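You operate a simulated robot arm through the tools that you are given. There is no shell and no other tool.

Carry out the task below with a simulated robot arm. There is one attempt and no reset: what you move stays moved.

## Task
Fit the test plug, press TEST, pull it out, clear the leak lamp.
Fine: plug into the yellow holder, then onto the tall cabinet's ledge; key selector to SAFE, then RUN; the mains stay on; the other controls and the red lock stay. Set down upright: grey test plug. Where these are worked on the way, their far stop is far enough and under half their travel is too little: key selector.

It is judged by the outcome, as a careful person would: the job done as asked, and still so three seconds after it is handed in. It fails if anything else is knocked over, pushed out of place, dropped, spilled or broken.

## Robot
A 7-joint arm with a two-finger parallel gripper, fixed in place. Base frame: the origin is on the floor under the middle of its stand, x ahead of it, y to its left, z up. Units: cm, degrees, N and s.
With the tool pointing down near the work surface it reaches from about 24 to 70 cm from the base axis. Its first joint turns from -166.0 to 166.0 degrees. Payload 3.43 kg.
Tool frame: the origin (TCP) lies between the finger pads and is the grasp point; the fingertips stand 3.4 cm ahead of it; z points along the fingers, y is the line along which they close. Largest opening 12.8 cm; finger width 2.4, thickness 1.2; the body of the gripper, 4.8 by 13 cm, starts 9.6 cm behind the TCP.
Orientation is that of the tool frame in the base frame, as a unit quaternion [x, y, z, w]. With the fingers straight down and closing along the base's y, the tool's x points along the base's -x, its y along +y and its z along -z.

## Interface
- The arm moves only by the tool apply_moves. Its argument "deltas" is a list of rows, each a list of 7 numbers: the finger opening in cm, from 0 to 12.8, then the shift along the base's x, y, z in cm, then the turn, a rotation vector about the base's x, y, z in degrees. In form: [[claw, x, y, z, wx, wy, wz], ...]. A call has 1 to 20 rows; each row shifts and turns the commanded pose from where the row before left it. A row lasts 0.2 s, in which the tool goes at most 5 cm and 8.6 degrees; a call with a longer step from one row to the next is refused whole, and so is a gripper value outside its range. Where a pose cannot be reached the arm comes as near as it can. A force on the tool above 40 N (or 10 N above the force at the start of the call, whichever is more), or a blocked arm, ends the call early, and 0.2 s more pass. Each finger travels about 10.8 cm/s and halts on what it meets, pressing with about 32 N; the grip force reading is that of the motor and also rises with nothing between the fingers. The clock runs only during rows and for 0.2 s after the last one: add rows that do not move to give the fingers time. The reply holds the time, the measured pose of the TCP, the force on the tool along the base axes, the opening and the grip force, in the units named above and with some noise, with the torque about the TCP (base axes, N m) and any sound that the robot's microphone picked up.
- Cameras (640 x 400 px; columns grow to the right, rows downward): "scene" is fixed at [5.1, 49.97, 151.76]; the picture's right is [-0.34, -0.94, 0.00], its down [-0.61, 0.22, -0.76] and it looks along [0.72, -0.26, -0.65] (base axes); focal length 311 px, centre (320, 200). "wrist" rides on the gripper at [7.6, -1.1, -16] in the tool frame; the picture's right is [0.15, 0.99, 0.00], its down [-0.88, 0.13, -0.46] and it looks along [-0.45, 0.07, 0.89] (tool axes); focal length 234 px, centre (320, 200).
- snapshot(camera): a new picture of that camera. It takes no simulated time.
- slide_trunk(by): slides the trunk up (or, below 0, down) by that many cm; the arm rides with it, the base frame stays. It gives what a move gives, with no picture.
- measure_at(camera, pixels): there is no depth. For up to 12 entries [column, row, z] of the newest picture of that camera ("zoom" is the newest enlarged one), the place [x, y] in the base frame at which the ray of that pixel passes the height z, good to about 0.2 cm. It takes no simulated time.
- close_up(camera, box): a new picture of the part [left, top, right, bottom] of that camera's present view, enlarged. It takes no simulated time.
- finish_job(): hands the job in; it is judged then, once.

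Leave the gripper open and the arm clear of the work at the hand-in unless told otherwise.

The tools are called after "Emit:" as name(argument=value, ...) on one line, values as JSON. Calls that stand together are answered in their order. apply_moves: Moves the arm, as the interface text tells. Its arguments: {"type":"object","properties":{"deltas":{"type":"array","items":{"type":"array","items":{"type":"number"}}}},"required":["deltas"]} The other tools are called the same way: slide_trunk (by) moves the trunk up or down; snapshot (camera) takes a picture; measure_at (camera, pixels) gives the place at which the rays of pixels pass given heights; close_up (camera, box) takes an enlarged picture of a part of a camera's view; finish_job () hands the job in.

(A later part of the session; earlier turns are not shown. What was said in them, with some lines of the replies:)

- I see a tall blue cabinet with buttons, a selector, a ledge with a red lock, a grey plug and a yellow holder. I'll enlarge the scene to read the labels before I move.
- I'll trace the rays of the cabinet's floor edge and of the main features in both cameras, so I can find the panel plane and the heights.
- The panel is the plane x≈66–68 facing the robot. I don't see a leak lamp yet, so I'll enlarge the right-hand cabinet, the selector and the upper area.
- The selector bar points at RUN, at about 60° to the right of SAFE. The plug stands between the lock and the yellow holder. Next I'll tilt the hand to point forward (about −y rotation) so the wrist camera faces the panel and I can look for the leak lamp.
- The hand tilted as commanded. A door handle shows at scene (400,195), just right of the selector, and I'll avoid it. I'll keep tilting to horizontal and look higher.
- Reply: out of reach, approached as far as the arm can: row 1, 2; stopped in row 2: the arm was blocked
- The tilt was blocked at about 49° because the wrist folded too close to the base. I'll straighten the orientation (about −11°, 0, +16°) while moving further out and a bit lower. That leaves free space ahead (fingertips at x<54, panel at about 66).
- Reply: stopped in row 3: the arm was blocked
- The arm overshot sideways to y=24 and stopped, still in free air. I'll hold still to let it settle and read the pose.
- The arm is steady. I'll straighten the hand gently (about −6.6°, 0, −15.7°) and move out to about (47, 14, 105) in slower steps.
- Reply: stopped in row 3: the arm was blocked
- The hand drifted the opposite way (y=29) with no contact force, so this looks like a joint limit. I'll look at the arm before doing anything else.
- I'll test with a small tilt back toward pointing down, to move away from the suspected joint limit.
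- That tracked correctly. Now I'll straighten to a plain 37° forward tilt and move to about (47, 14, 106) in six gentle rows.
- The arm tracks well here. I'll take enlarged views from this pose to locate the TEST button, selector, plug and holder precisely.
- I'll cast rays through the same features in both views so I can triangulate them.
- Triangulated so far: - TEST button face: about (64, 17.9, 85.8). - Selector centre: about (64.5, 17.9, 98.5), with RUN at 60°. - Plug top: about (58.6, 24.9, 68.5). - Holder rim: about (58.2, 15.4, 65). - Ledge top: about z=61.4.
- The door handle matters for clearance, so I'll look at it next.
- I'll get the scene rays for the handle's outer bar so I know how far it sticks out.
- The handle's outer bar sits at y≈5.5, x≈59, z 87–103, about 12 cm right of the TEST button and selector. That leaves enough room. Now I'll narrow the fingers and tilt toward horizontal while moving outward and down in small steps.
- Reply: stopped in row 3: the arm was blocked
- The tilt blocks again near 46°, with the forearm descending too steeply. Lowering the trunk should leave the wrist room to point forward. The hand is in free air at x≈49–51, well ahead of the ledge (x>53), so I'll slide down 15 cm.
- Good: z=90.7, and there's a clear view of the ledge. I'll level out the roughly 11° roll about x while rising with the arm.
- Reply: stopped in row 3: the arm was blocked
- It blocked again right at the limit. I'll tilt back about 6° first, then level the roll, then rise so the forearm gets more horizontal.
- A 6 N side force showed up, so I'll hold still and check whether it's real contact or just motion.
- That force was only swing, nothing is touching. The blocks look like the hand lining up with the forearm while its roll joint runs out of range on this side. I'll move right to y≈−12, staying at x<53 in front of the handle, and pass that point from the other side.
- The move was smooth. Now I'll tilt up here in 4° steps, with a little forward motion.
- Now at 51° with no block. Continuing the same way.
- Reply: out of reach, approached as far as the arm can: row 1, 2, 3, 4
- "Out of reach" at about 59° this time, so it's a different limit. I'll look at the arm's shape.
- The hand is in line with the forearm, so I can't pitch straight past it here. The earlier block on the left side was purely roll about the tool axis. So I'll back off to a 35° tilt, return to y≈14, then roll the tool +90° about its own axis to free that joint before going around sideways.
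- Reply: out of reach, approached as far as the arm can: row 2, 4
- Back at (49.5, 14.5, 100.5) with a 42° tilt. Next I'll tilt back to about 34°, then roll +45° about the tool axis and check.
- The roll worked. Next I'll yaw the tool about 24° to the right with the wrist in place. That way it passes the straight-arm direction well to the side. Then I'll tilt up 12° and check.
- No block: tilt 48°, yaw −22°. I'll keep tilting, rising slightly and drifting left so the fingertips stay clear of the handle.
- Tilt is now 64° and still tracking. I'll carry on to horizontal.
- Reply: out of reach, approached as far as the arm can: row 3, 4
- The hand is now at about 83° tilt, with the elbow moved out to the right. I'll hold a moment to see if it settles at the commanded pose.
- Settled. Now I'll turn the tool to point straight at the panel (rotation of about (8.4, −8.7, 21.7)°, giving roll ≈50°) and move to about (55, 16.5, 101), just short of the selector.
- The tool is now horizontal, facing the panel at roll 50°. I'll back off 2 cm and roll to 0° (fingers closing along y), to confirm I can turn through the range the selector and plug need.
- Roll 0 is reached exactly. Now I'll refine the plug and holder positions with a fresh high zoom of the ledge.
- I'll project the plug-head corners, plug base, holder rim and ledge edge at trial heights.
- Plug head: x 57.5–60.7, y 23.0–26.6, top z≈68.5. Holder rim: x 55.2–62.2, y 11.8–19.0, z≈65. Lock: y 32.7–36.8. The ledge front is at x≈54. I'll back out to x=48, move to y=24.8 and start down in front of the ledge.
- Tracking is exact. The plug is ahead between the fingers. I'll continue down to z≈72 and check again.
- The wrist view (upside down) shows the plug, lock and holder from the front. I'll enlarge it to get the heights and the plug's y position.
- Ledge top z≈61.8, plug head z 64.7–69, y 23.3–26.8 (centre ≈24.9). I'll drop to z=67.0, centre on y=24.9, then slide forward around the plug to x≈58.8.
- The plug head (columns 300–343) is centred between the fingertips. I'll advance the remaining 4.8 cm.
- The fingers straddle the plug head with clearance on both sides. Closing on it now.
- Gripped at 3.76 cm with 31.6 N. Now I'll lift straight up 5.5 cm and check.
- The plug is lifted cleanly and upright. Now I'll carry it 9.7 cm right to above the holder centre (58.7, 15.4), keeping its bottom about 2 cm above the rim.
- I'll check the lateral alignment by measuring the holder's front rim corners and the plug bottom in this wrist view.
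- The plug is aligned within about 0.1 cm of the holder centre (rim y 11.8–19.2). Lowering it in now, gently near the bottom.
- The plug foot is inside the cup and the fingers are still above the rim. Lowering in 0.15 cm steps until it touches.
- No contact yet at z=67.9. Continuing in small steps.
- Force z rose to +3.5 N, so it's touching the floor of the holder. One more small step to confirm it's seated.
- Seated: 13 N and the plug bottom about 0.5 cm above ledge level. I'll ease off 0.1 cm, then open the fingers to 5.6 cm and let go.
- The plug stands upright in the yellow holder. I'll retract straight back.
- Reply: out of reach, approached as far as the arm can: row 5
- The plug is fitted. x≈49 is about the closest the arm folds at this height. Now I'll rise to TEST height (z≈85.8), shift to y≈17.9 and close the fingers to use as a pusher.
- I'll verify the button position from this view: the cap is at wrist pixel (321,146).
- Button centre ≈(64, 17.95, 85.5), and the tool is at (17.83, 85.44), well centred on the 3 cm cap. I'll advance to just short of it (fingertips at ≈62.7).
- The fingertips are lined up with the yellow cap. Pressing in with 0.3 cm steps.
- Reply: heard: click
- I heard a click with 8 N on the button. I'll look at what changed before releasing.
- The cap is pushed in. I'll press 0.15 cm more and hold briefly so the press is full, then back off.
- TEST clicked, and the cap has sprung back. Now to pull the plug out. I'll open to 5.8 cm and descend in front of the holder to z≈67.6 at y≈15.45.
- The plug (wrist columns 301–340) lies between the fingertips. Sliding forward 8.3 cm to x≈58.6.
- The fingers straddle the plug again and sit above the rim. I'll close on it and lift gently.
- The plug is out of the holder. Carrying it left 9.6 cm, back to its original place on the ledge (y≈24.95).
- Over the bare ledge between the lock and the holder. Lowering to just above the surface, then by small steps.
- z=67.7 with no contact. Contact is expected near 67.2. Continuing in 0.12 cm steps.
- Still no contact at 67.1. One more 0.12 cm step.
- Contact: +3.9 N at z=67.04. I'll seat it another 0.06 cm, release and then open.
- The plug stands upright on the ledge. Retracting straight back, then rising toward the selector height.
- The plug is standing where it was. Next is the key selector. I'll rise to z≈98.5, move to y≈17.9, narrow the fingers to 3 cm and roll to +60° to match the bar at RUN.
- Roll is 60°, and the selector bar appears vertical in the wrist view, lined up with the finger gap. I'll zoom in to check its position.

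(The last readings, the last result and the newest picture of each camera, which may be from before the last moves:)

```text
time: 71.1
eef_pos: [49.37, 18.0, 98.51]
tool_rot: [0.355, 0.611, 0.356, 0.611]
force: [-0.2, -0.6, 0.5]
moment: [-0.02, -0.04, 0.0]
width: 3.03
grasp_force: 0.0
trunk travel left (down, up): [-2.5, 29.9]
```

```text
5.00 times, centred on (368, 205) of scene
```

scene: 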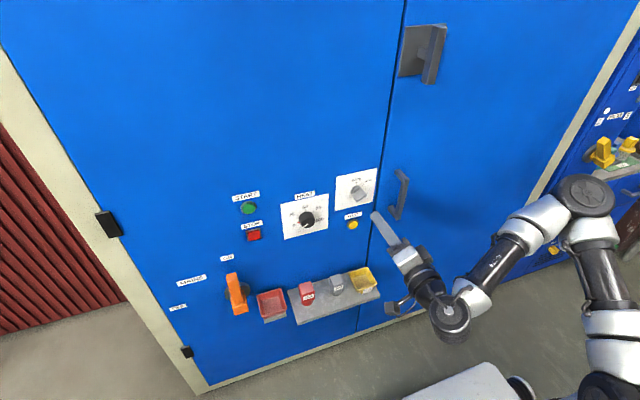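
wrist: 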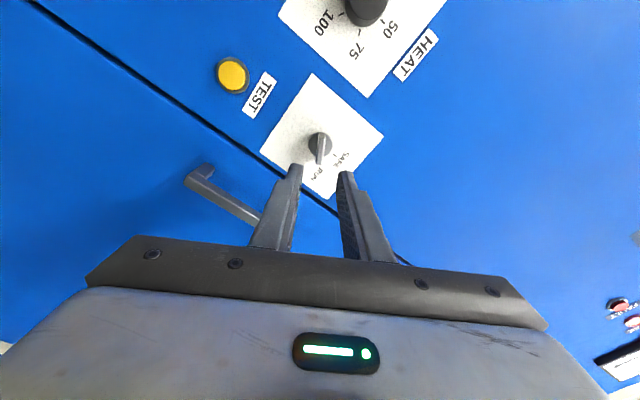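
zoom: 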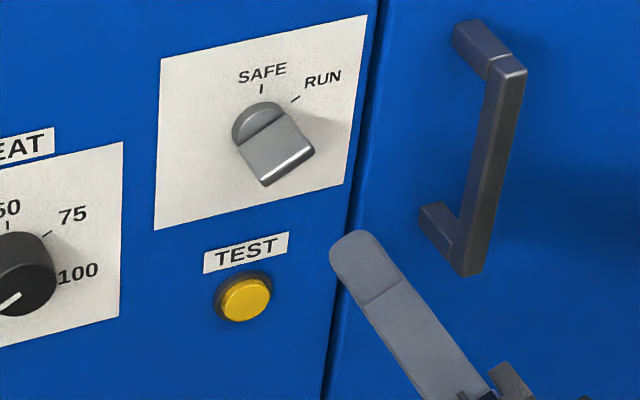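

The bar is aligned within 0.2 cm of the finger centreline, and its ridge is at x≈61.3. I'll centre up (+0.08 y, +0.14 z) and advance to TCP x≈57.3 for a closer look.

Emit:
apply_moves(deltas=[[3, 2.0, 0.04, 0.07, 0, 0, 0], [3, 2.2, 0.04, 0.07, 0, 0, 0], [3, 2.2, 0, 0, 0, 0, 0], [3, 1.5, 0, 0, 0, 0, 0], [3, 0, 0, 0, 0, 0, 0]])

Emit:
close_up(camera="wrist", box=[256, 120, 384, 200])

Emit:
close_up(camera="scene", box=[328, 165, 408, 215])

```text
time: 72.3
eef_pos: [57.13, 17.93, 98.9]
tool_rot: [0.354, 0.612, 0.355, 0.612]
force: [-0.5, -0.9, 0.7]
moment: [0.03, 0.02, 0.0]
width: 3.02
grasp_force: 0.2
trunk travel left (down, up): [-2.5, 29.9]
```

```text
5.00 times, centred on (320, 160) of wrist
```

zoom: 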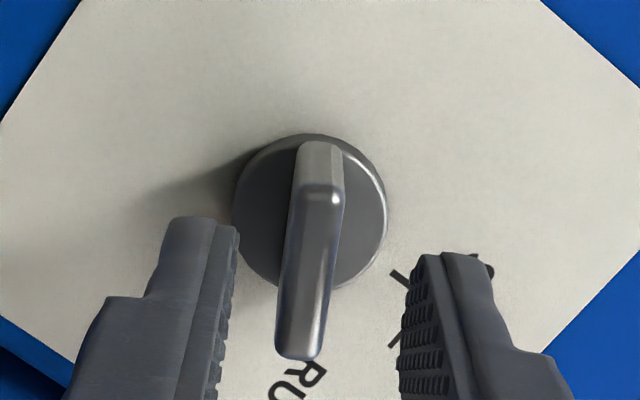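

```text
8.00 times, centred on (368, 190) of scene
```

zoom: 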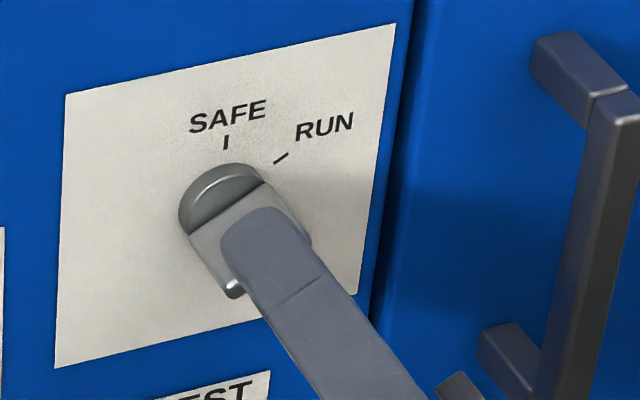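

The bar is centred between the fingers: ridge x≈61.3, disc face ≈64. I'll advance 2.2 cm so the fingertips overlap the bar by about 1.5 cm without touching the disc.

Emit:
apply_moves(deltas=[[3, 0.8, 0, 0, 0, 0, 0], [3, 0.7, 0, 0, 0, 0, 0], [3, 0.4, 0, 0, 0, 0, 0], [3, 0.3, 0, 0, 0, 0, 0], [3, 0, 0, 0, 0, 0, 0]])

Emit:
close_up(camera="wrist", box=[256, 120, 384, 200])

Emit:
close_up(camera="scene", box=[328, 165, 408, 215])

```text
time: 73.5
eef_pos: [59.39, 17.99, 98.65]
tool_rot: [0.355, 0.613, 0.354, 0.611]
force: [0.3, 0.0, 0.2]
moment: [0.02, 0.01, 0.0]
width: 3.02
grasp_force: 0.1
trunk travel left (down, up): [-2.5, 29.9]
```

```text
5.00 times, centred on (320, 160) of wrist
```

zoom: 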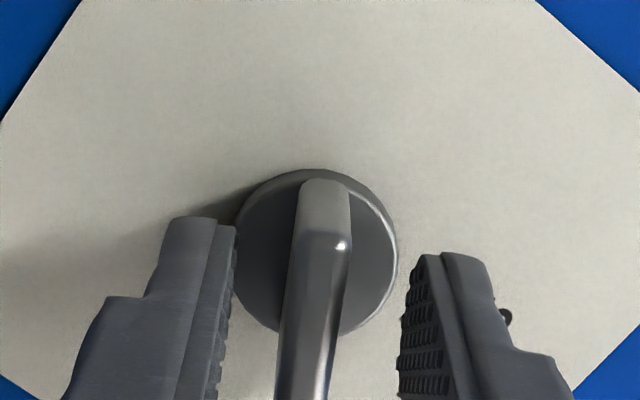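

```text
8.00 times, centred on (368, 190) of scene
```

zoom: 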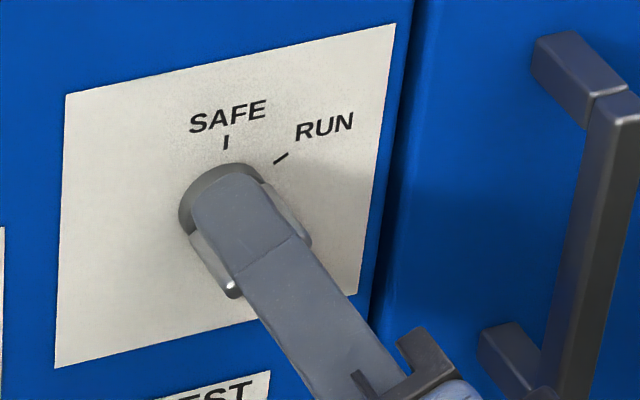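

The fingers straddle the bar with no force. Closing on it.

Emit:
apply_moves(deltas=[[2, 0, 0, 0, 0, 0, 0], [1.0, 0, 0, 0, 0, 0, 0], [0.5, 0, 0, 0, 0, 0, 0], [0.5, 0, 0, 0, 0, 0, 0]])

Emit:
close_up(camera="wrist", box=[256, 120, 384, 200])

```text
time: 74.5
eef_pos: [59.48, 18.0, 98.63]
tool_rot: [0.356, 0.613, 0.352, 0.611]
force: [-4.9, -4.9, -9.2]
moment: [-0.09, -0.76, 0.02]
width: 0.88
grasp_force: 42.9
trunk travel left (down, up): [-2.5, 29.9]
```

```text
5.00 times, centred on (320, 160) of wrist
```

zoom: 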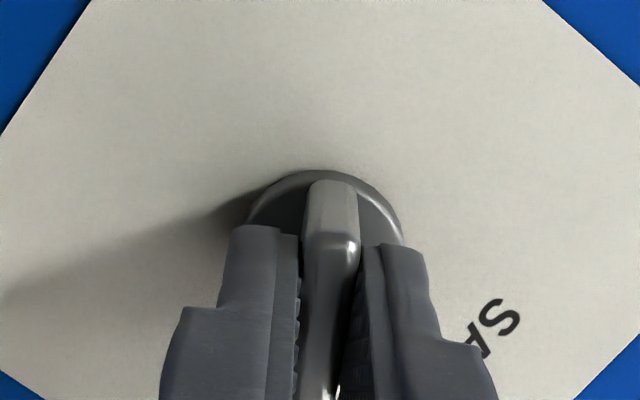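

Gripped at 0.88 cm with about 10 N of lateral preload. I'll shift 0.1 cm to relieve it, then turn −24° about x toward SAFE and check.

Emit:
apply_moves(deltas=[[0.5, 0, -0.06, -0.1, 0, 0, 0], [0.5, 0, 0, 0, -6, 0, 0], [0.5, 0, 0, 0, -6, 0, 0], [0.5, 0, 0, 0, -6, 0, 0], [0.5, 0, 0, 0, -6, 0, 0], [0.5, 0, 0, 0, 0, 0, 0]])

Emit:
close_up(camera="scene", box=[328, 165, 408, 215])

Emit:
close_up(camera="wrist", box=[240, 100, 400, 200])

```text
time: 75.9
eef_pos: [59.4, 17.86, 98.59]
tool_rot: [0.219, 0.672, 0.22, 0.672]
force: [-5.8, -1.7, -1.0]
moment: [-0.05, 0.95, 0.39]
width: 0.88
grasp_force: 43.0
trunk travel left (down, up): [-2.5, 29.9]
```

```text
8.00 times, centred on (368, 190) of scene
```

zoom: 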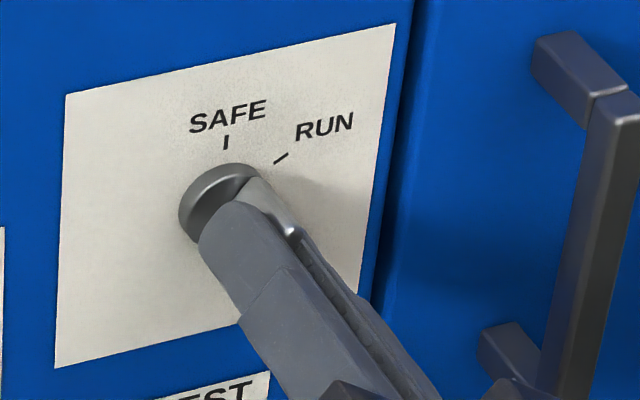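

```text
4.00 times, centred on (320, 150) of wrist
```

zoom: 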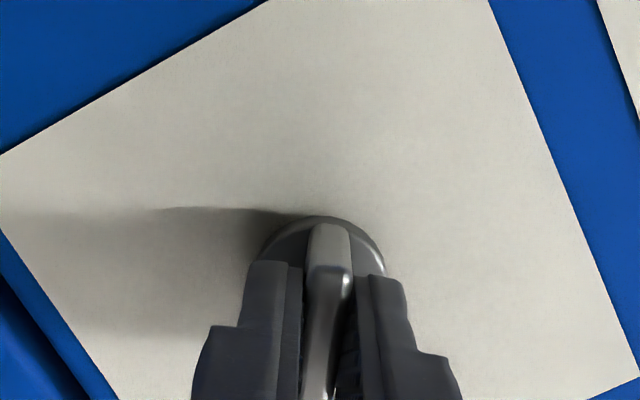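

The bar follows the fingers (now about 36°). Continuing the remaining 36° to SAFE.

Emit:
apply_moves(deltas=[[0.5, 0, 0, 0, -6, 0, 0], [0.5, 0, 0, 0, -6, 0, 0], [0.5, 0, 0, 0, -6, 0, 0], [0.5, 0, 0, 0, -6, 0, 0], [0.5, 0, 0, 0, -6, 0, 0], [0.5, 0, 0, 0, -6, 0, 0], [0.5, 0, 0, 0, 0, 0, 0]])

Emit:
close_up(camera="scene", box=[328, 165, 408, 215])

Emit:
close_up(camera="wrist", box=[240, 100, 400, 200])

```text
time: 77.5
eef_pos: [59.31, 17.96, 98.52]
tool_rot: [0.0, 0.707, 0.001, 0.707]
force: [-4.3, 5.9, 3.3]
moment: [0.02, 0.6, -0.15]
width: 0.89
grasp_force: 42.8
trunk travel left (down, up): [-2.5, 29.9]
```

```text
8.00 times, centred on (368, 190) of scene
```

zoom: 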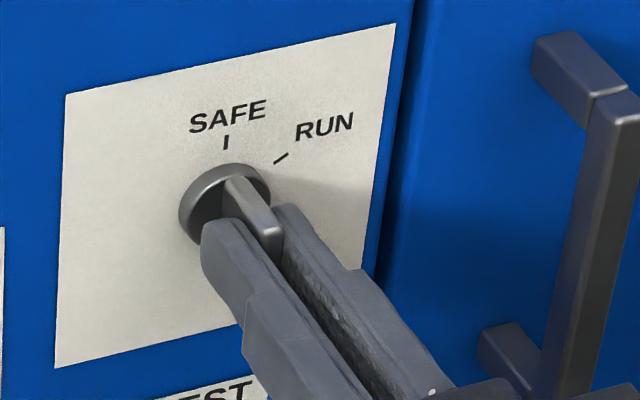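

```text
4.00 times, centred on (320, 150) of wrist
```

zoom: 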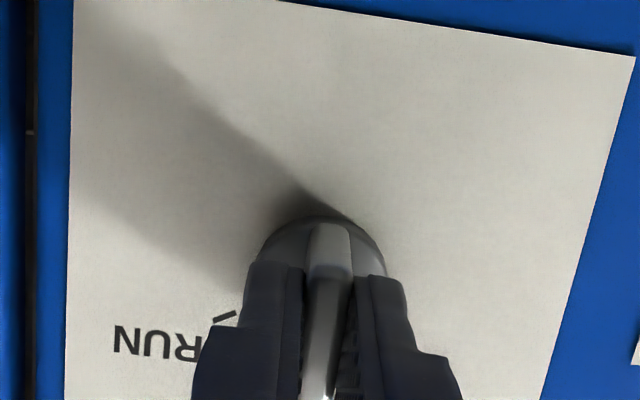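

The bar points at SAFE. I'll turn another 4° gently to make sure it's at its stop.

Emit:
apply_moves(deltas=[[0.5, 0, 0, 0, -2, 0, 0], [0.5, 0, 0, 0, -2, 0, 0], [0.5, 0, 0, 0, 0, 0, 0]])

Emit:
close_up(camera="scene", box=[328, 165, 408, 215])

```text
time: 78.3
eef_pos: [59.34, 17.99, 98.59]
tool_rot: [-0.023, 0.707, -0.024, 0.707]
force: [-3.9, 9.2, 4.8]
moment: [1.11, -0.04, -0.4]
width: 1.0
grasp_force: 43.7
trunk travel left (down, up): [-2.5, 29.9]
```

```text
8.00 times, centred on (368, 190) of scene
```

zoom: 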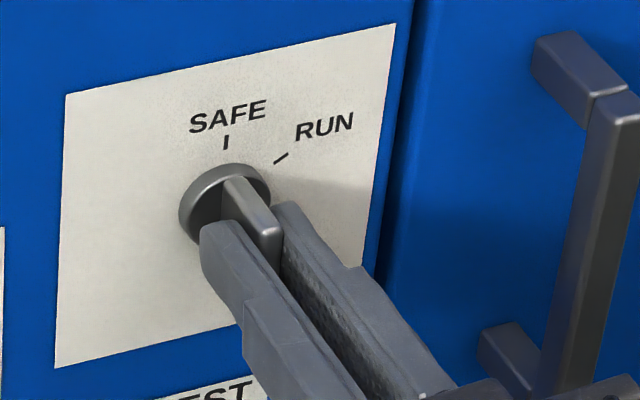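

A resisting torque of 1.1 N·m, so it's at the SAFE stop. I'll ease back, hold a moment, then turn +60° back toward RUN.

Emit:
apply_moves(deltas=[[0.5, 0, 0, 0, 4, 0, 0], [0.5, 0, 0, 0, 0, 0, 0], [0.5, 0, 0, 0, 6, 0, 0], [0.5, 0, 0, 0, 6, 0, 0], [0.5, 0, 0, 0, 6, 0, 0], [0.5, 0, 0, 0, 6, 0, 0], [0.5, 0, 0, 0, 6, 0, 0], [0.5, 0, 0, 0, 6, 0, 0], [0.5, 0, 0, 0, 6, 0, 0], [0.5, 0, 0, 0, 6, 0, 0], [0.5, 0, 0, 0, 6, 0, 0], [0.5, 0, 0, 0, 6, 0, 0], [0.5, 0, 0, 0, 0, 0, 0]])

Emit:
close_up(camera="scene", box=[328, 165, 408, 215])

```text
time: 81.1
eef_pos: [59.3, 17.86, 98.5]
tool_rot: [0.355, 0.614, 0.353, 0.61]
force: [-6.5, 3.9, -1.2]
moment: [-0.13, -0.96, 0.18]
width: 0.88
grasp_force: 42.6
trunk travel left (down, up): [-2.5, 29.9]
```

```text
8.00 times, centred on (368, 190) of scene
```

zoom: 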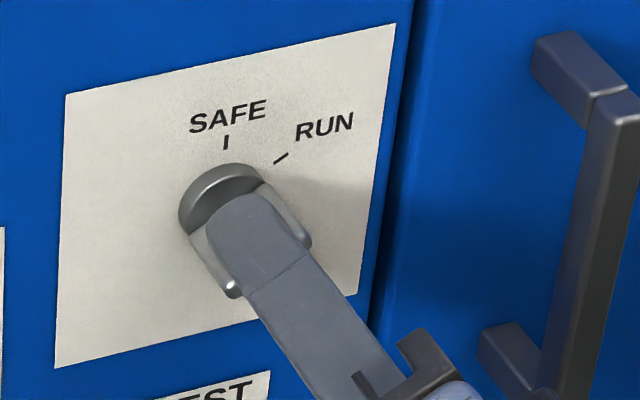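

Back at 60°. I'll turn another 3–4° to seat it against the RUN stop.

Emit:
apply_moves(deltas=[[0.5, 0, 0, 0, 2, 0, 0], [0.5, 0, 0, 0, 2, 0, 0], [0.5, 0, 0, 0, 0, 0, 0]])

```text
time: 81.9
eef_pos: [59.36, 17.93, 98.64]
tool_rot: [0.379, 0.609, 0.365, 0.593]
force: [8.7, 3.6, -9.2]
moment: [-1.03, -1.23, -0.35]
width: 1.02
grasp_force: 43.4
out of reach, approached as far as the arm can: row 1, 2
trunk travel left (down, up): [-2.5, 29.9]
stopped in row 3: the force on the tool passed its limit at 42 N (the readings are from after the stop); the commanded pose is now the measured one
```

It's against the RUN stop (−1.0 N·m). I'll ease back 3° and open the fingers.

Emit:
apply_moves(deltas=[[0.5, 0, 0, 0, -3, 0, 0], [1.5, 0, 0, 0, 0, 0, 0], [2.5, 0, 0, 0, 0, 0, 0], [3, 0, 0, 0, 0, 0, 0], [3, 0, 0, 0, 0, 0, 0]])

Emit:
close_up(camera="scene", box=[328, 165, 408, 215])

Emit:
close_up(camera="wrist", box=[240, 100, 400, 200])

```text
time: 83.1
eef_pos: [59.24, 17.84, 98.83]
tool_rot: [0.365, 0.616, 0.351, 0.603]
force: [0.2, -1.0, -0.1]
moment: [0.03, 0.04, 0.03]
width: 2.98
grasp_force: 0.2
trunk travel left (down, up): [-2.5, 29.9]
```

```text
8.00 times, centred on (368, 190) of scene
```

zoom: 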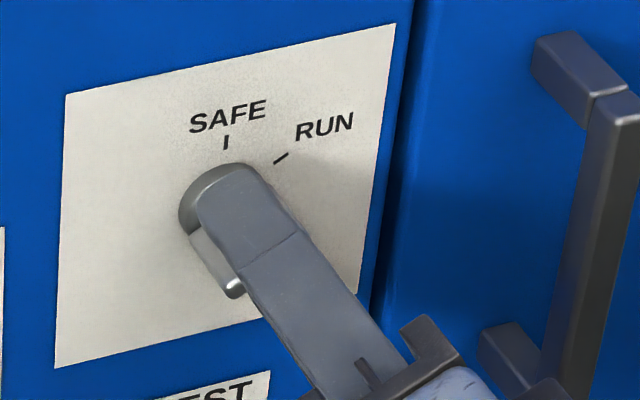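

```text
4.00 times, centred on (320, 150) of wrist
```

zoom: 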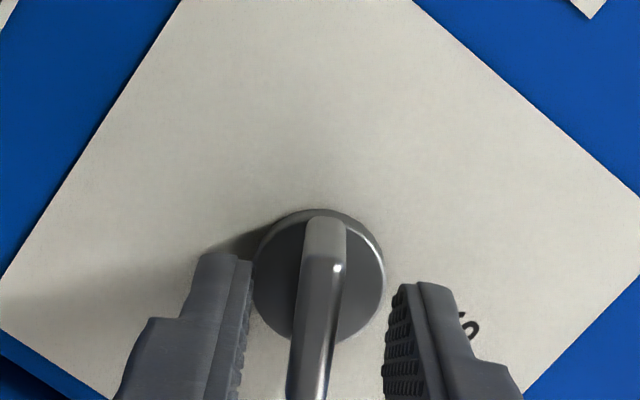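

Released with clear gaps on both sides. Retracting straight back.

Emit:
apply_moves(deltas=[[3, -0.6, 0, 0, 0, 0, 0], [3, -1.2, 0, 0, 0, 0, 0], [3, -2, 0, 0, 0, 0, 0], [3, -2, 0, 0, 0, 0, 0], [3, -2, 0, 0, 0, 0, 0], [3, -1, 0, 0, 0, 0, 0], [3, 0, 0, 0, 0, 0, 0]])

Emit:
snapshot(camera="scene")

Emit:
close_up(camera="scene", box=[328, 165, 408, 215])

Emit:
snapshot(camera="wrist")

```text
time: 84.7
eef_pos: [50.33, 17.95, 98.85]
tool_rot: [0.365, 0.616, 0.351, 0.603]
force: [0.6, -0.6, 0.4]
moment: [0.02, 0.0, -0.02]
width: 3.01
grasp_force: 0.0
trunk travel left (down, up): [-2.5, 29.9]
```

```text
taken
```

scene: 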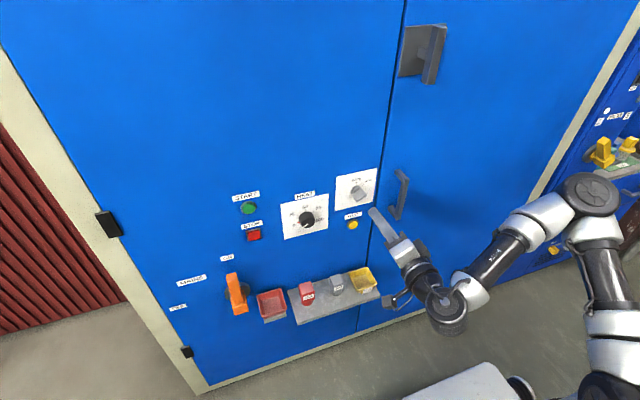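

```text
8.00 times, centred on (368, 190) of scene
```

zoom: 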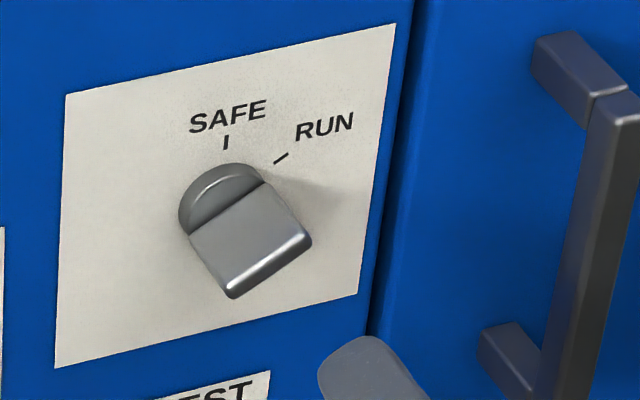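

```text
taken
```

wrist: 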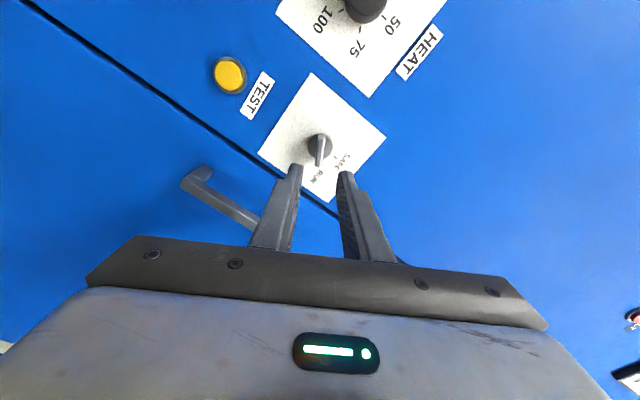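

The selector is back at RUN. I still want to find the leak lamp, so I'll zoom into the right-hand cabinet and the rest of the scene for lit lamps.

Emit:
close_up(camera="scene", box=[576, 70, 640, 110])

Emit:
close_up(camera="scene", box=[540, 100, 640, 280])

Emit:
close_up(camera="scene", box=[380, 0, 540, 100])

Emit:
close_up(camera="scene", box=[150, 180, 380, 330])

```text
10.00 times, centred on (608, 90) of scene
```

zoom: 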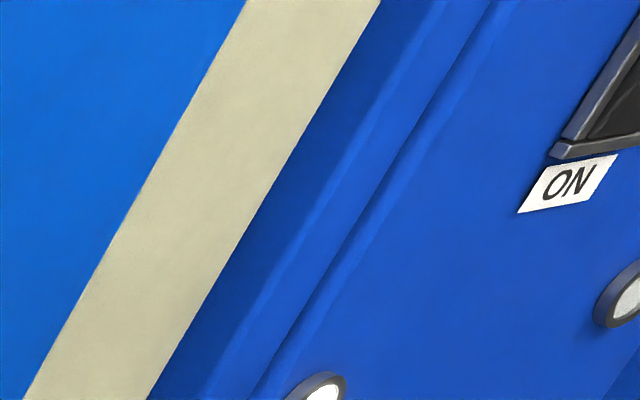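

```text
2.22 times, centred on (590, 190) of scene
```

zoom: 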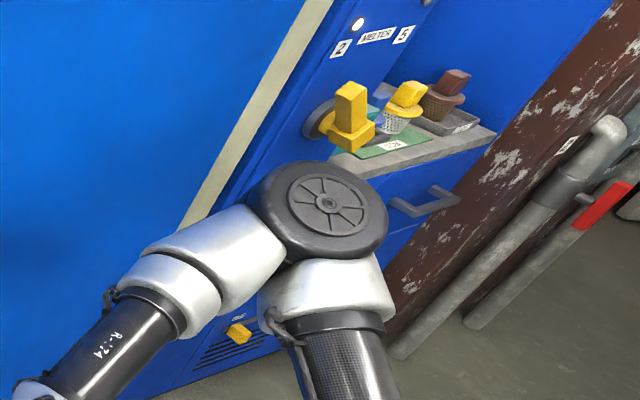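

```text
4.00 times, centred on (460, 50) of scene
```

zoom: 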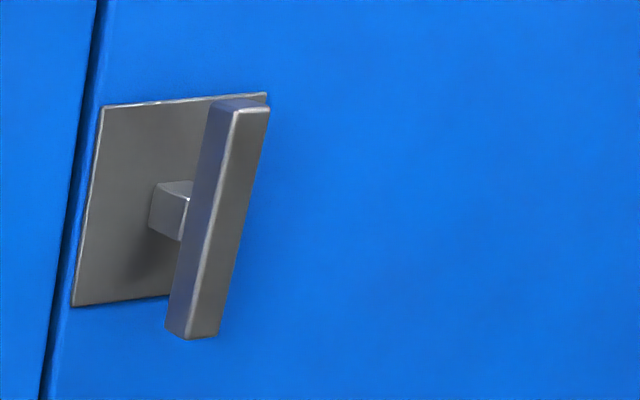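

```text
2.67 times, centred on (265, 255) of scene
```

zoom: 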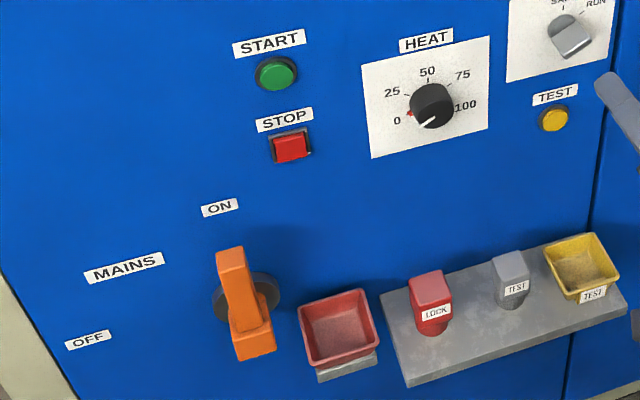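

There are no lamps on the visible part of the tall cabinet, so the leak lamp may be higher up, above the scene camera's view. I'll roll the hand back to 0° in free air and then raise the trunk to look up with the wrist camera.

Emit:
apply_moves(deltas=[[3, 0, 0, 0, -7.5, 0, 0], [3, 0, 0, 0, -7.5, 0, 0], [3, 0, 0, 0, -7.5, 0, 0], [3, 0, 0, 0, -7.5, 0, 0], [3, 0, 0, 0, -7.5, 0, 0], [3, 0, 0, 0, -7.5, 0, 0], [3, 0, 0, 0, -7.5, 0, 0], [3, 0, 0, 0, -7.5, 0, 0], [3, 0, 0, 0, 0, 0, 0]])

Emit:
slide_trunk(by=15)

Emit:
snapshot(camera="wrist")

Emit:
snapshot(camera="scene")

```text
time: 86.7
eef_pos: [50.53, 17.89, 98.78]
tool_rot: [0.013, 0.709, -0.005, 0.705]
force: [0.1, -0.4, 0.2]
moment: [0.0, 0.0, 0.03]
width: 2.97
grasp_force: 0.1
trunk travel left (down, up): [-2.5, 29.9]
```

```text
time: 88.4
eef_pos: [50.4, 17.94, 113.7]
tool_rot: [0.014, 0.71, -0.004, 0.704]
force: [-0.2, 1.1, -0.4]
moment: [0.01, -0.01, 0.0]
width: 3.01
grasp_force: 0.0
trunk travel left (down, up): [-17.5, 14.9]
```

```text
taken
```

wrist: 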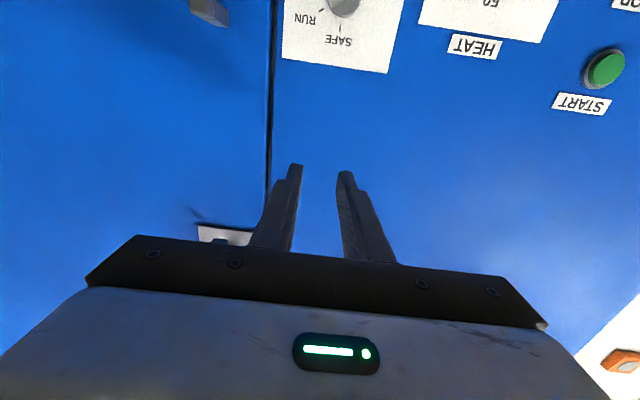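

```text
taken
```

scene: 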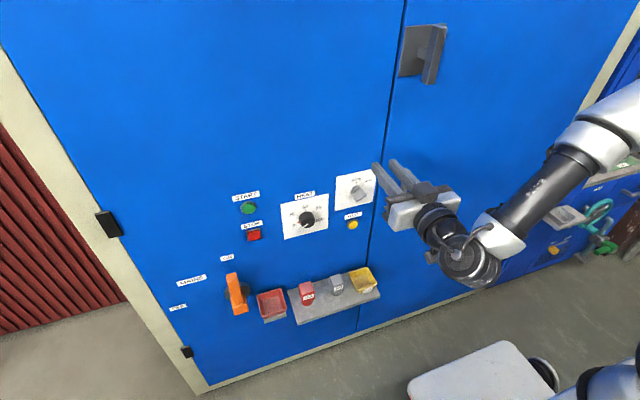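

Nothing new up to this height apart from the door latch plate. I'll go up another 14 cm and pitch the hand up about 24° to see further.

Emit:
slide_trunk(by=14)

Emit:
apply_moves(deltas=[[3, -0.3, 0, 0.5, 0, -4, 0], [3, -0.3, 0, 0.5, 0, -4, 0], [3, -0.3, 0, 0.5, 0, -4, 0], [3, -0.3, 0, 0.5, 0, -4, 0], [3, -0.3, 0, 0.5, 0, -4, 0], [3, -0.3, 0, 0.5, 0, -4, 0], [3, 0, 0, 0, 0, 0, 0]])

Emit:
snapshot(camera="wrist")

```text
time: 90.1
eef_pos: [50.24, 17.95, 127.78]
tool_rot: [0.014, 0.709, -0.005, 0.705]
force: [-0.4, -0.5, -0.3]
moment: [-0.01, 0.01, 0.01]
width: 3.0
grasp_force: 0.1
trunk travel left (down, up): [-31.5, 0.9]
```

```text
time: 91.7
eef_pos: [48.56, 17.89, 130.79]
tool_rot: [0.014, 0.548, -0.001, 0.836]
force: [-0.7, 0.7, 0.0]
moment: [0.01, 0.02, -0.06]
width: 3.01
grasp_force: 0.1
trunk travel left (down, up): [-31.5, 0.9]
```

```text
taken
```

wrist: 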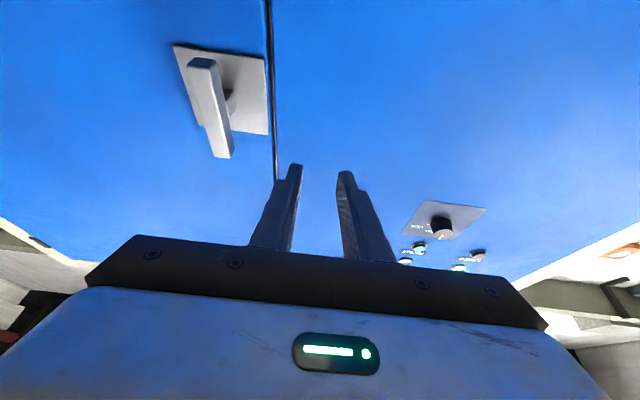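

There are lamps and another knob high on the cabinet at wrist (405–480, 240–265). I'll zoom in on them.

Emit:
close_up(camera="wrist", box=[384, 195, 512, 275])

Emit:
measure_at(camera="wrist", pixels=[[442, 228, 160], [442, 228, 170], [419, 247, 170], [459, 267, 170], [405, 261, 170]])

```text
5.00 times, centred on (448, 235) of wrist
```

zoom: 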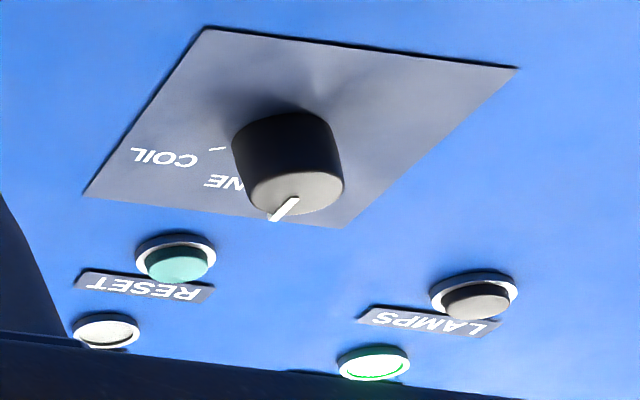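

```text
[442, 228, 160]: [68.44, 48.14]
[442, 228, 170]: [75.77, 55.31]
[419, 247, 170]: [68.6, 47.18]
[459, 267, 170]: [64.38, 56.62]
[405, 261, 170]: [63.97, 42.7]
```

There's an upper panel with a RESET button, a LAMPS button, a COIL knob, one dark lamp and one green lit lamp. I need to see all its lamps and labels, so I'll move left toward y≈38 and look again.

Emit:
apply_moves(deltas=[[3, 0, 2.5, 0, 0, 0, 0], [3, 0, 2.5, 0, 0, 0, 0], [3, 0, 2.5, 0, 0, 0, 0], [3, 0, 2.5, 0, 0, 0, 0], [3, 0, 2.5, 0, 0, 0, 0], [3, 0, 2.5, 0, 0, 0, 0], [3, 0, 2.5, 0, 0, 0, 0], [3, 0, 2.5, 0, 0, 0, 0], [3, 0, 0, 0, 0, 0, 0]])

Emit:
snapshot(camera="wrist")

Emit:
snapshot(camera="scene")

```text
time: 93.7
eef_pos: [48.66, 37.87, 130.74]
tool_rot: [0.015, 0.548, -0.002, 0.836]
force: [0.4, -0.1, 0.3]
moment: [-0.02, 0.0, -0.02]
width: 3.0
grasp_force: 0.1
trunk travel left (down, up): [-31.5, 0.9]
```

```text
taken
```

wrist: 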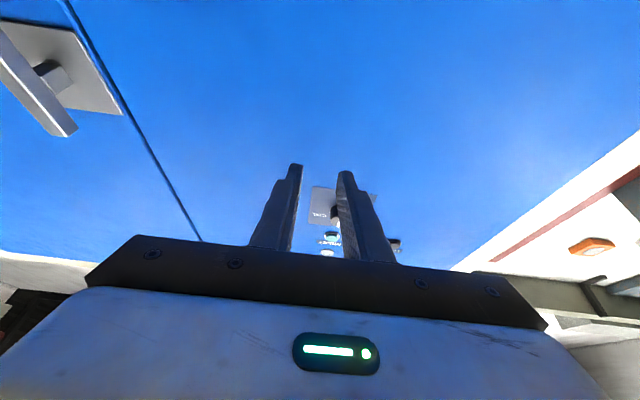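

```text
taken
```

scene: 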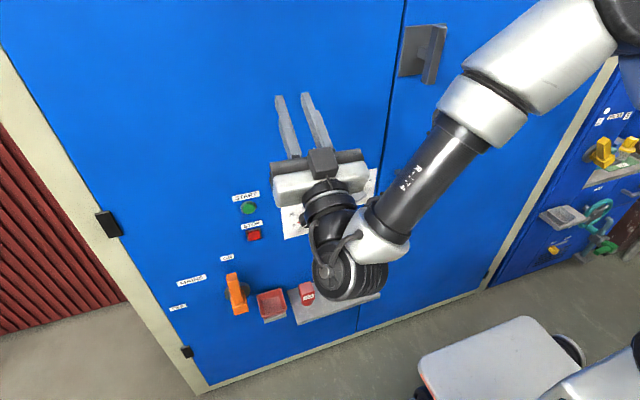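

The upper panel sits at about y 40–60, z 150–175. I'll pitch up another 16° so the hand stops hiding it.

Emit:
apply_moves(deltas=[[3, 0, 0.8, 0, 0, -4, 0], [3, 0, 0.8, 0, 0, -4, 0], [3, 0, 0.8, 0, 0, -4, 0], [3, 0, 0.8, 0, 0, -4, 0], [3, 0, 0, 0, 0, 0, 0]])

Emit:
snapshot(camera="wrist")

```text
time: 94.9
eef_pos: [48.74, 41.23, 130.81]
tool_rot: [0.014, 0.426, 0.0, 0.905]
force: [-0.4, -0.6, 0.3]
moment: [0.0, 0.0, -0.01]
width: 2.98
grasp_force: 0.0
trunk travel left (down, up): [-31.5, 0.9]
```

```text
taken
```

wrist: 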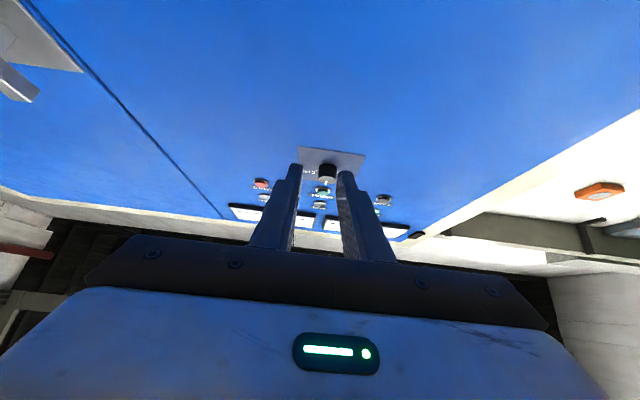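

Now the whole upper panel is in view, partly behind the fingers. I'll zoom in on it.

Emit:
close_up(camera="wrist", box=[224, 140, 416, 245])

Emit:
close_up(camera="wrist", box=[224, 165, 304, 225])

Emit:
close_up(camera="wrist", box=[290, 160, 370, 220])

Emit:
close_up(camera="wrist", box=[340, 180, 420, 240])

```text
3.33 times, centred on (320, 192) of wrist
```

zoom: 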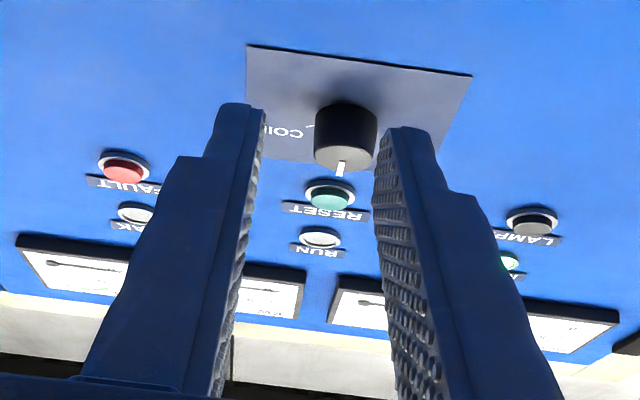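

```text
6.67 times, centred on (264, 195) of wrist
```

zoom: 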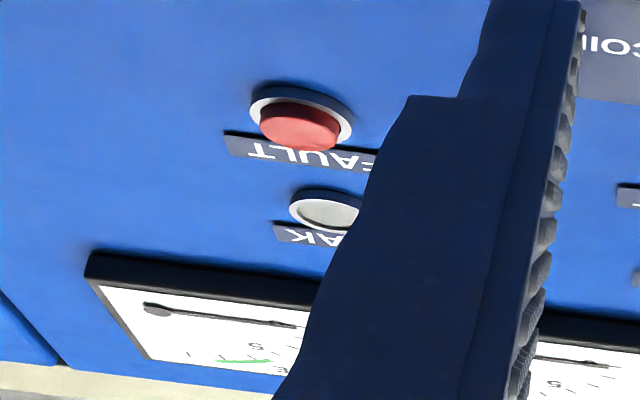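

```text
6.67 times, centred on (330, 190) of wrist
```

zoom: 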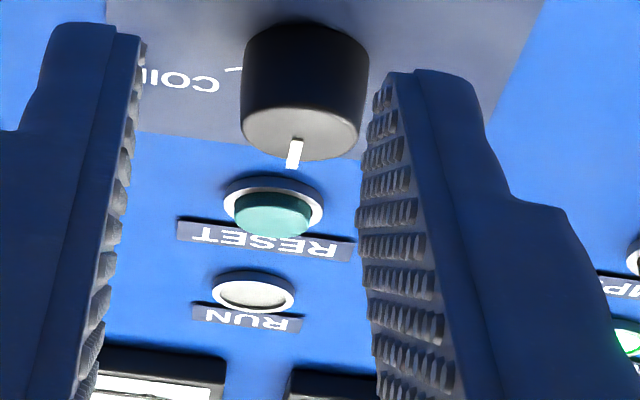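

```text
6.67 times, centred on (380, 210) of wrist
```

zoom: 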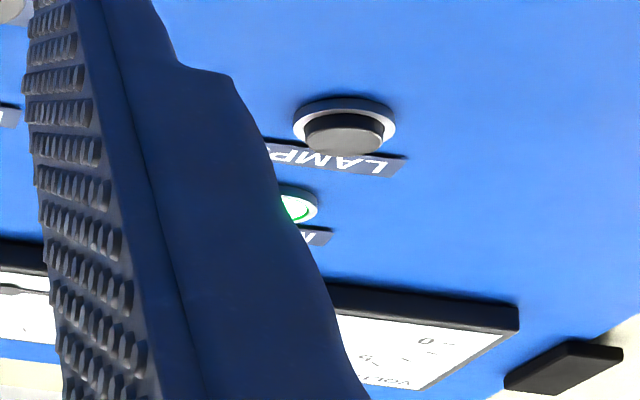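

The upper panel has a FAULT button, a "…AK" (LEAK) lamp, RESET, a RUN lamp, LAMPS and a lit green lamp. The LEAK lamp looks dark. I'll shift slightly left so the finger doesn't cover it, and confirm.

Emit:
apply_moves(deltas=[[3, 0, 2.0, 0, 0, 0, 0], [3, 0, 2.0, 0, 0, 0, 0], [3, 0, 0, 0, 0, 0, 0]])

Emit:
snapshot(camera="wrist")

Emit:
close_up(camera="wrist", box=[200, 165, 304, 230])

Emit:
close_up(camera="wrist", box=[290, 160, 394, 225])

```text
time: 95.7
eef_pos: [48.69, 45.27, 130.69]
tool_rot: [0.014, 0.426, 0.001, 0.905]
force: [-0.1, -0.7, 0.1]
moment: [0.01, -0.03, -0.02]
width: 2.99
grasp_force: 0.0
trunk travel left (down, up): [-31.5, 0.9]
```

```text
taken
```

wrist: 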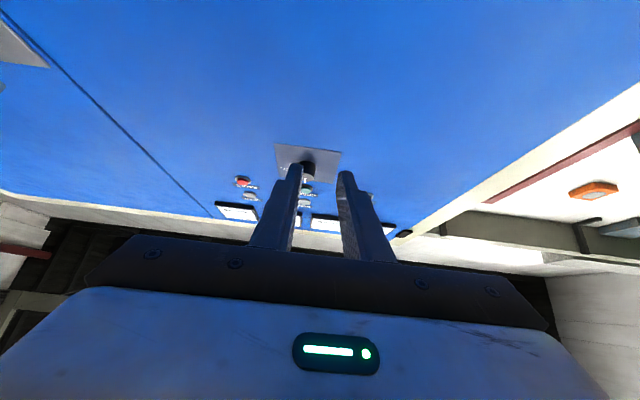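

```text
6.15 times, centred on (252, 198) of wrist
```

zoom: 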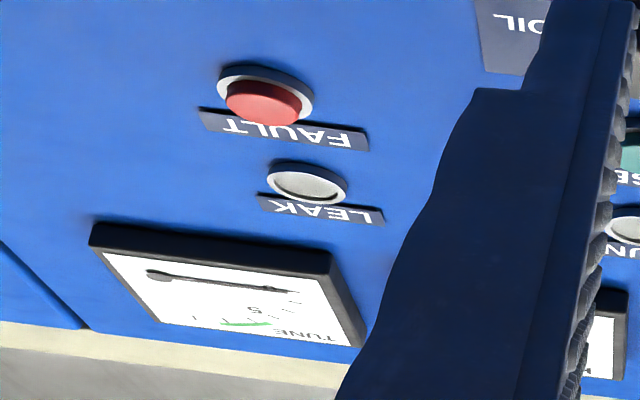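

```text
6.15 times, centred on (342, 192) of wrist
```

zoom: 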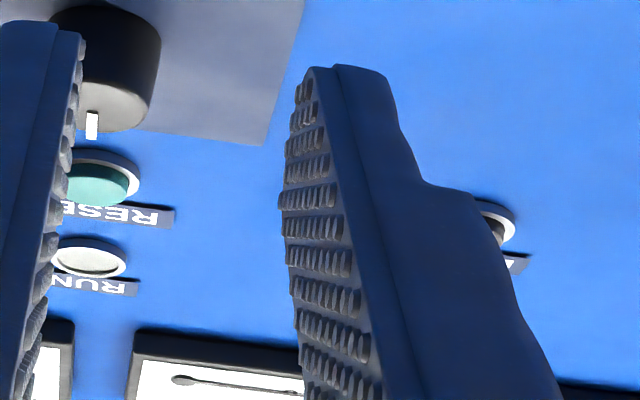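

The LEAK lamp is dark, the same grey as the unlit RUN lamp, while the green lamp is lit. So the leak lamp is clear. Now I'll move the arm back right, level the hand, and open the gripper in free air.

Emit:
apply_moves(deltas=[[4, 0, -2.0, 0, 0, 4, 0], [6, 0, -2.0, 0, 0, 4, 0], [8, 0, -2.0, 0, 0, 4, 0], [10, 0, -2.0, 0, 0, 4, 0], [12, 0, -2.0, 0, 0, 4, 0], [12.8, 0, -2.0, 0, 0, 4, 0], [12.8, 0, -2.0, 0, 0, 4, 0], [12.8, 0, -2.0, 0, 0, 4, 0], [12.8, 0, -2.0, 0, 0, 4, 0], [12.8, 0, -2.0, 0, 0, 4, 0], [12.8, 0, -1.5, 0, 0, 0, 0], [12.8, 0, 0, 0, 0, 0, 0]])

Emit:
snapshot(camera="scene")

Emit:
close_up(camera="scene", box=[160, 160, 400, 330])

Emit:
close_up(camera="scene", box=[280, 250, 408, 330])

```text
time: 98.3
eef_pos: [48.78, 23.66, 130.8]
tool_rot: [0.014, 0.71, -0.004, 0.704]
force: [-0.4, -0.6, -0.5]
moment: [-0.01, -0.03, 0.0]
width: 12.79
grasp_force: 0.1
trunk travel left (down, up): [-31.5, 0.9]
```

```text
taken
```

scene: 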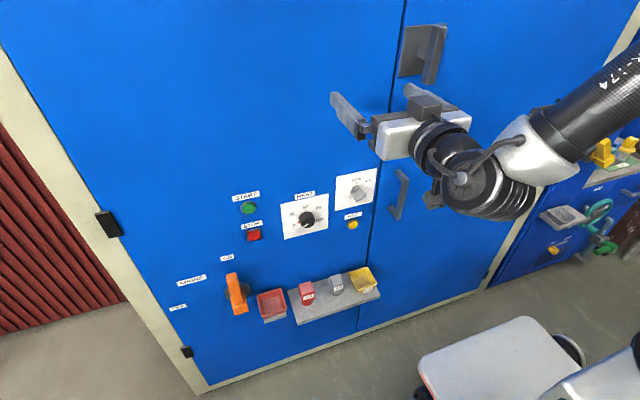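

```text
2.35 times, centred on (280, 245) of scene
```

zoom: 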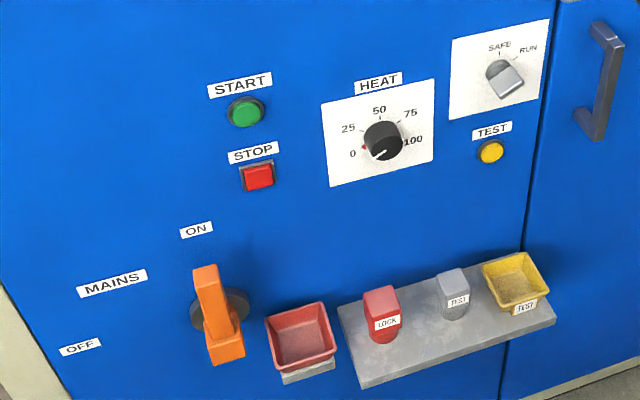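

```text
5.00 times, centred on (344, 290) of scene
```

zoom: 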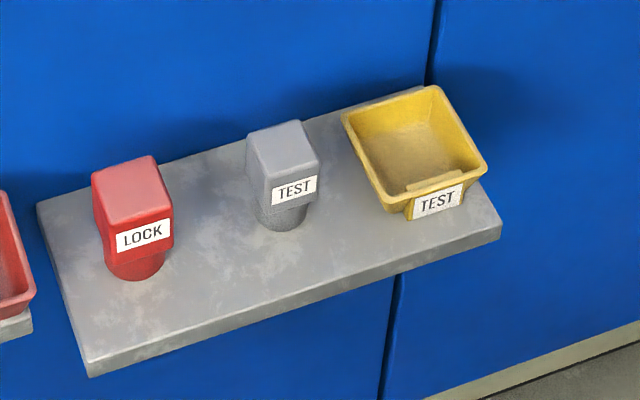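

Everything is as asked:
- The grey plug is upright on the ledge and the yellow holder is empty.
- The selector is at RUN and the LEAK lamp is dark.
- Mains are still ON, and HEAT, START, STOP and the red lock are untouched.
- The gripper is open and well clear.

Handing in.

Emit:
finish_job()

```text
The job is handed in.
```

The job is handed in. I did the steps in the order given, and the leak lamp was dark when I checked it afterwards.

1. **Plug fitted:** I set the grey test plug in the yellow holder, standing upright on its floor.
2. **TEST pressed:** The button clicked and sprang back.
3. **Plug pulled out:** I put it back upright on the tall cabinet's ledge, at its original spot.
4. **Key selector:** I turned it to the SAFE stop, then back to the RUN stop.

I only found the leak lamp after the key cycle, because it sits high on the cabinet out of the scene camera's view. I never saw it lit, so I can't say whether TEST lit it or the key cycle cleared it.

In the last pictures the mains were still ON, and the heat knob, START, STOP and red lock had not moved. I touched nothing on the upper panel. The gripper is open and the arm is clear of the work.
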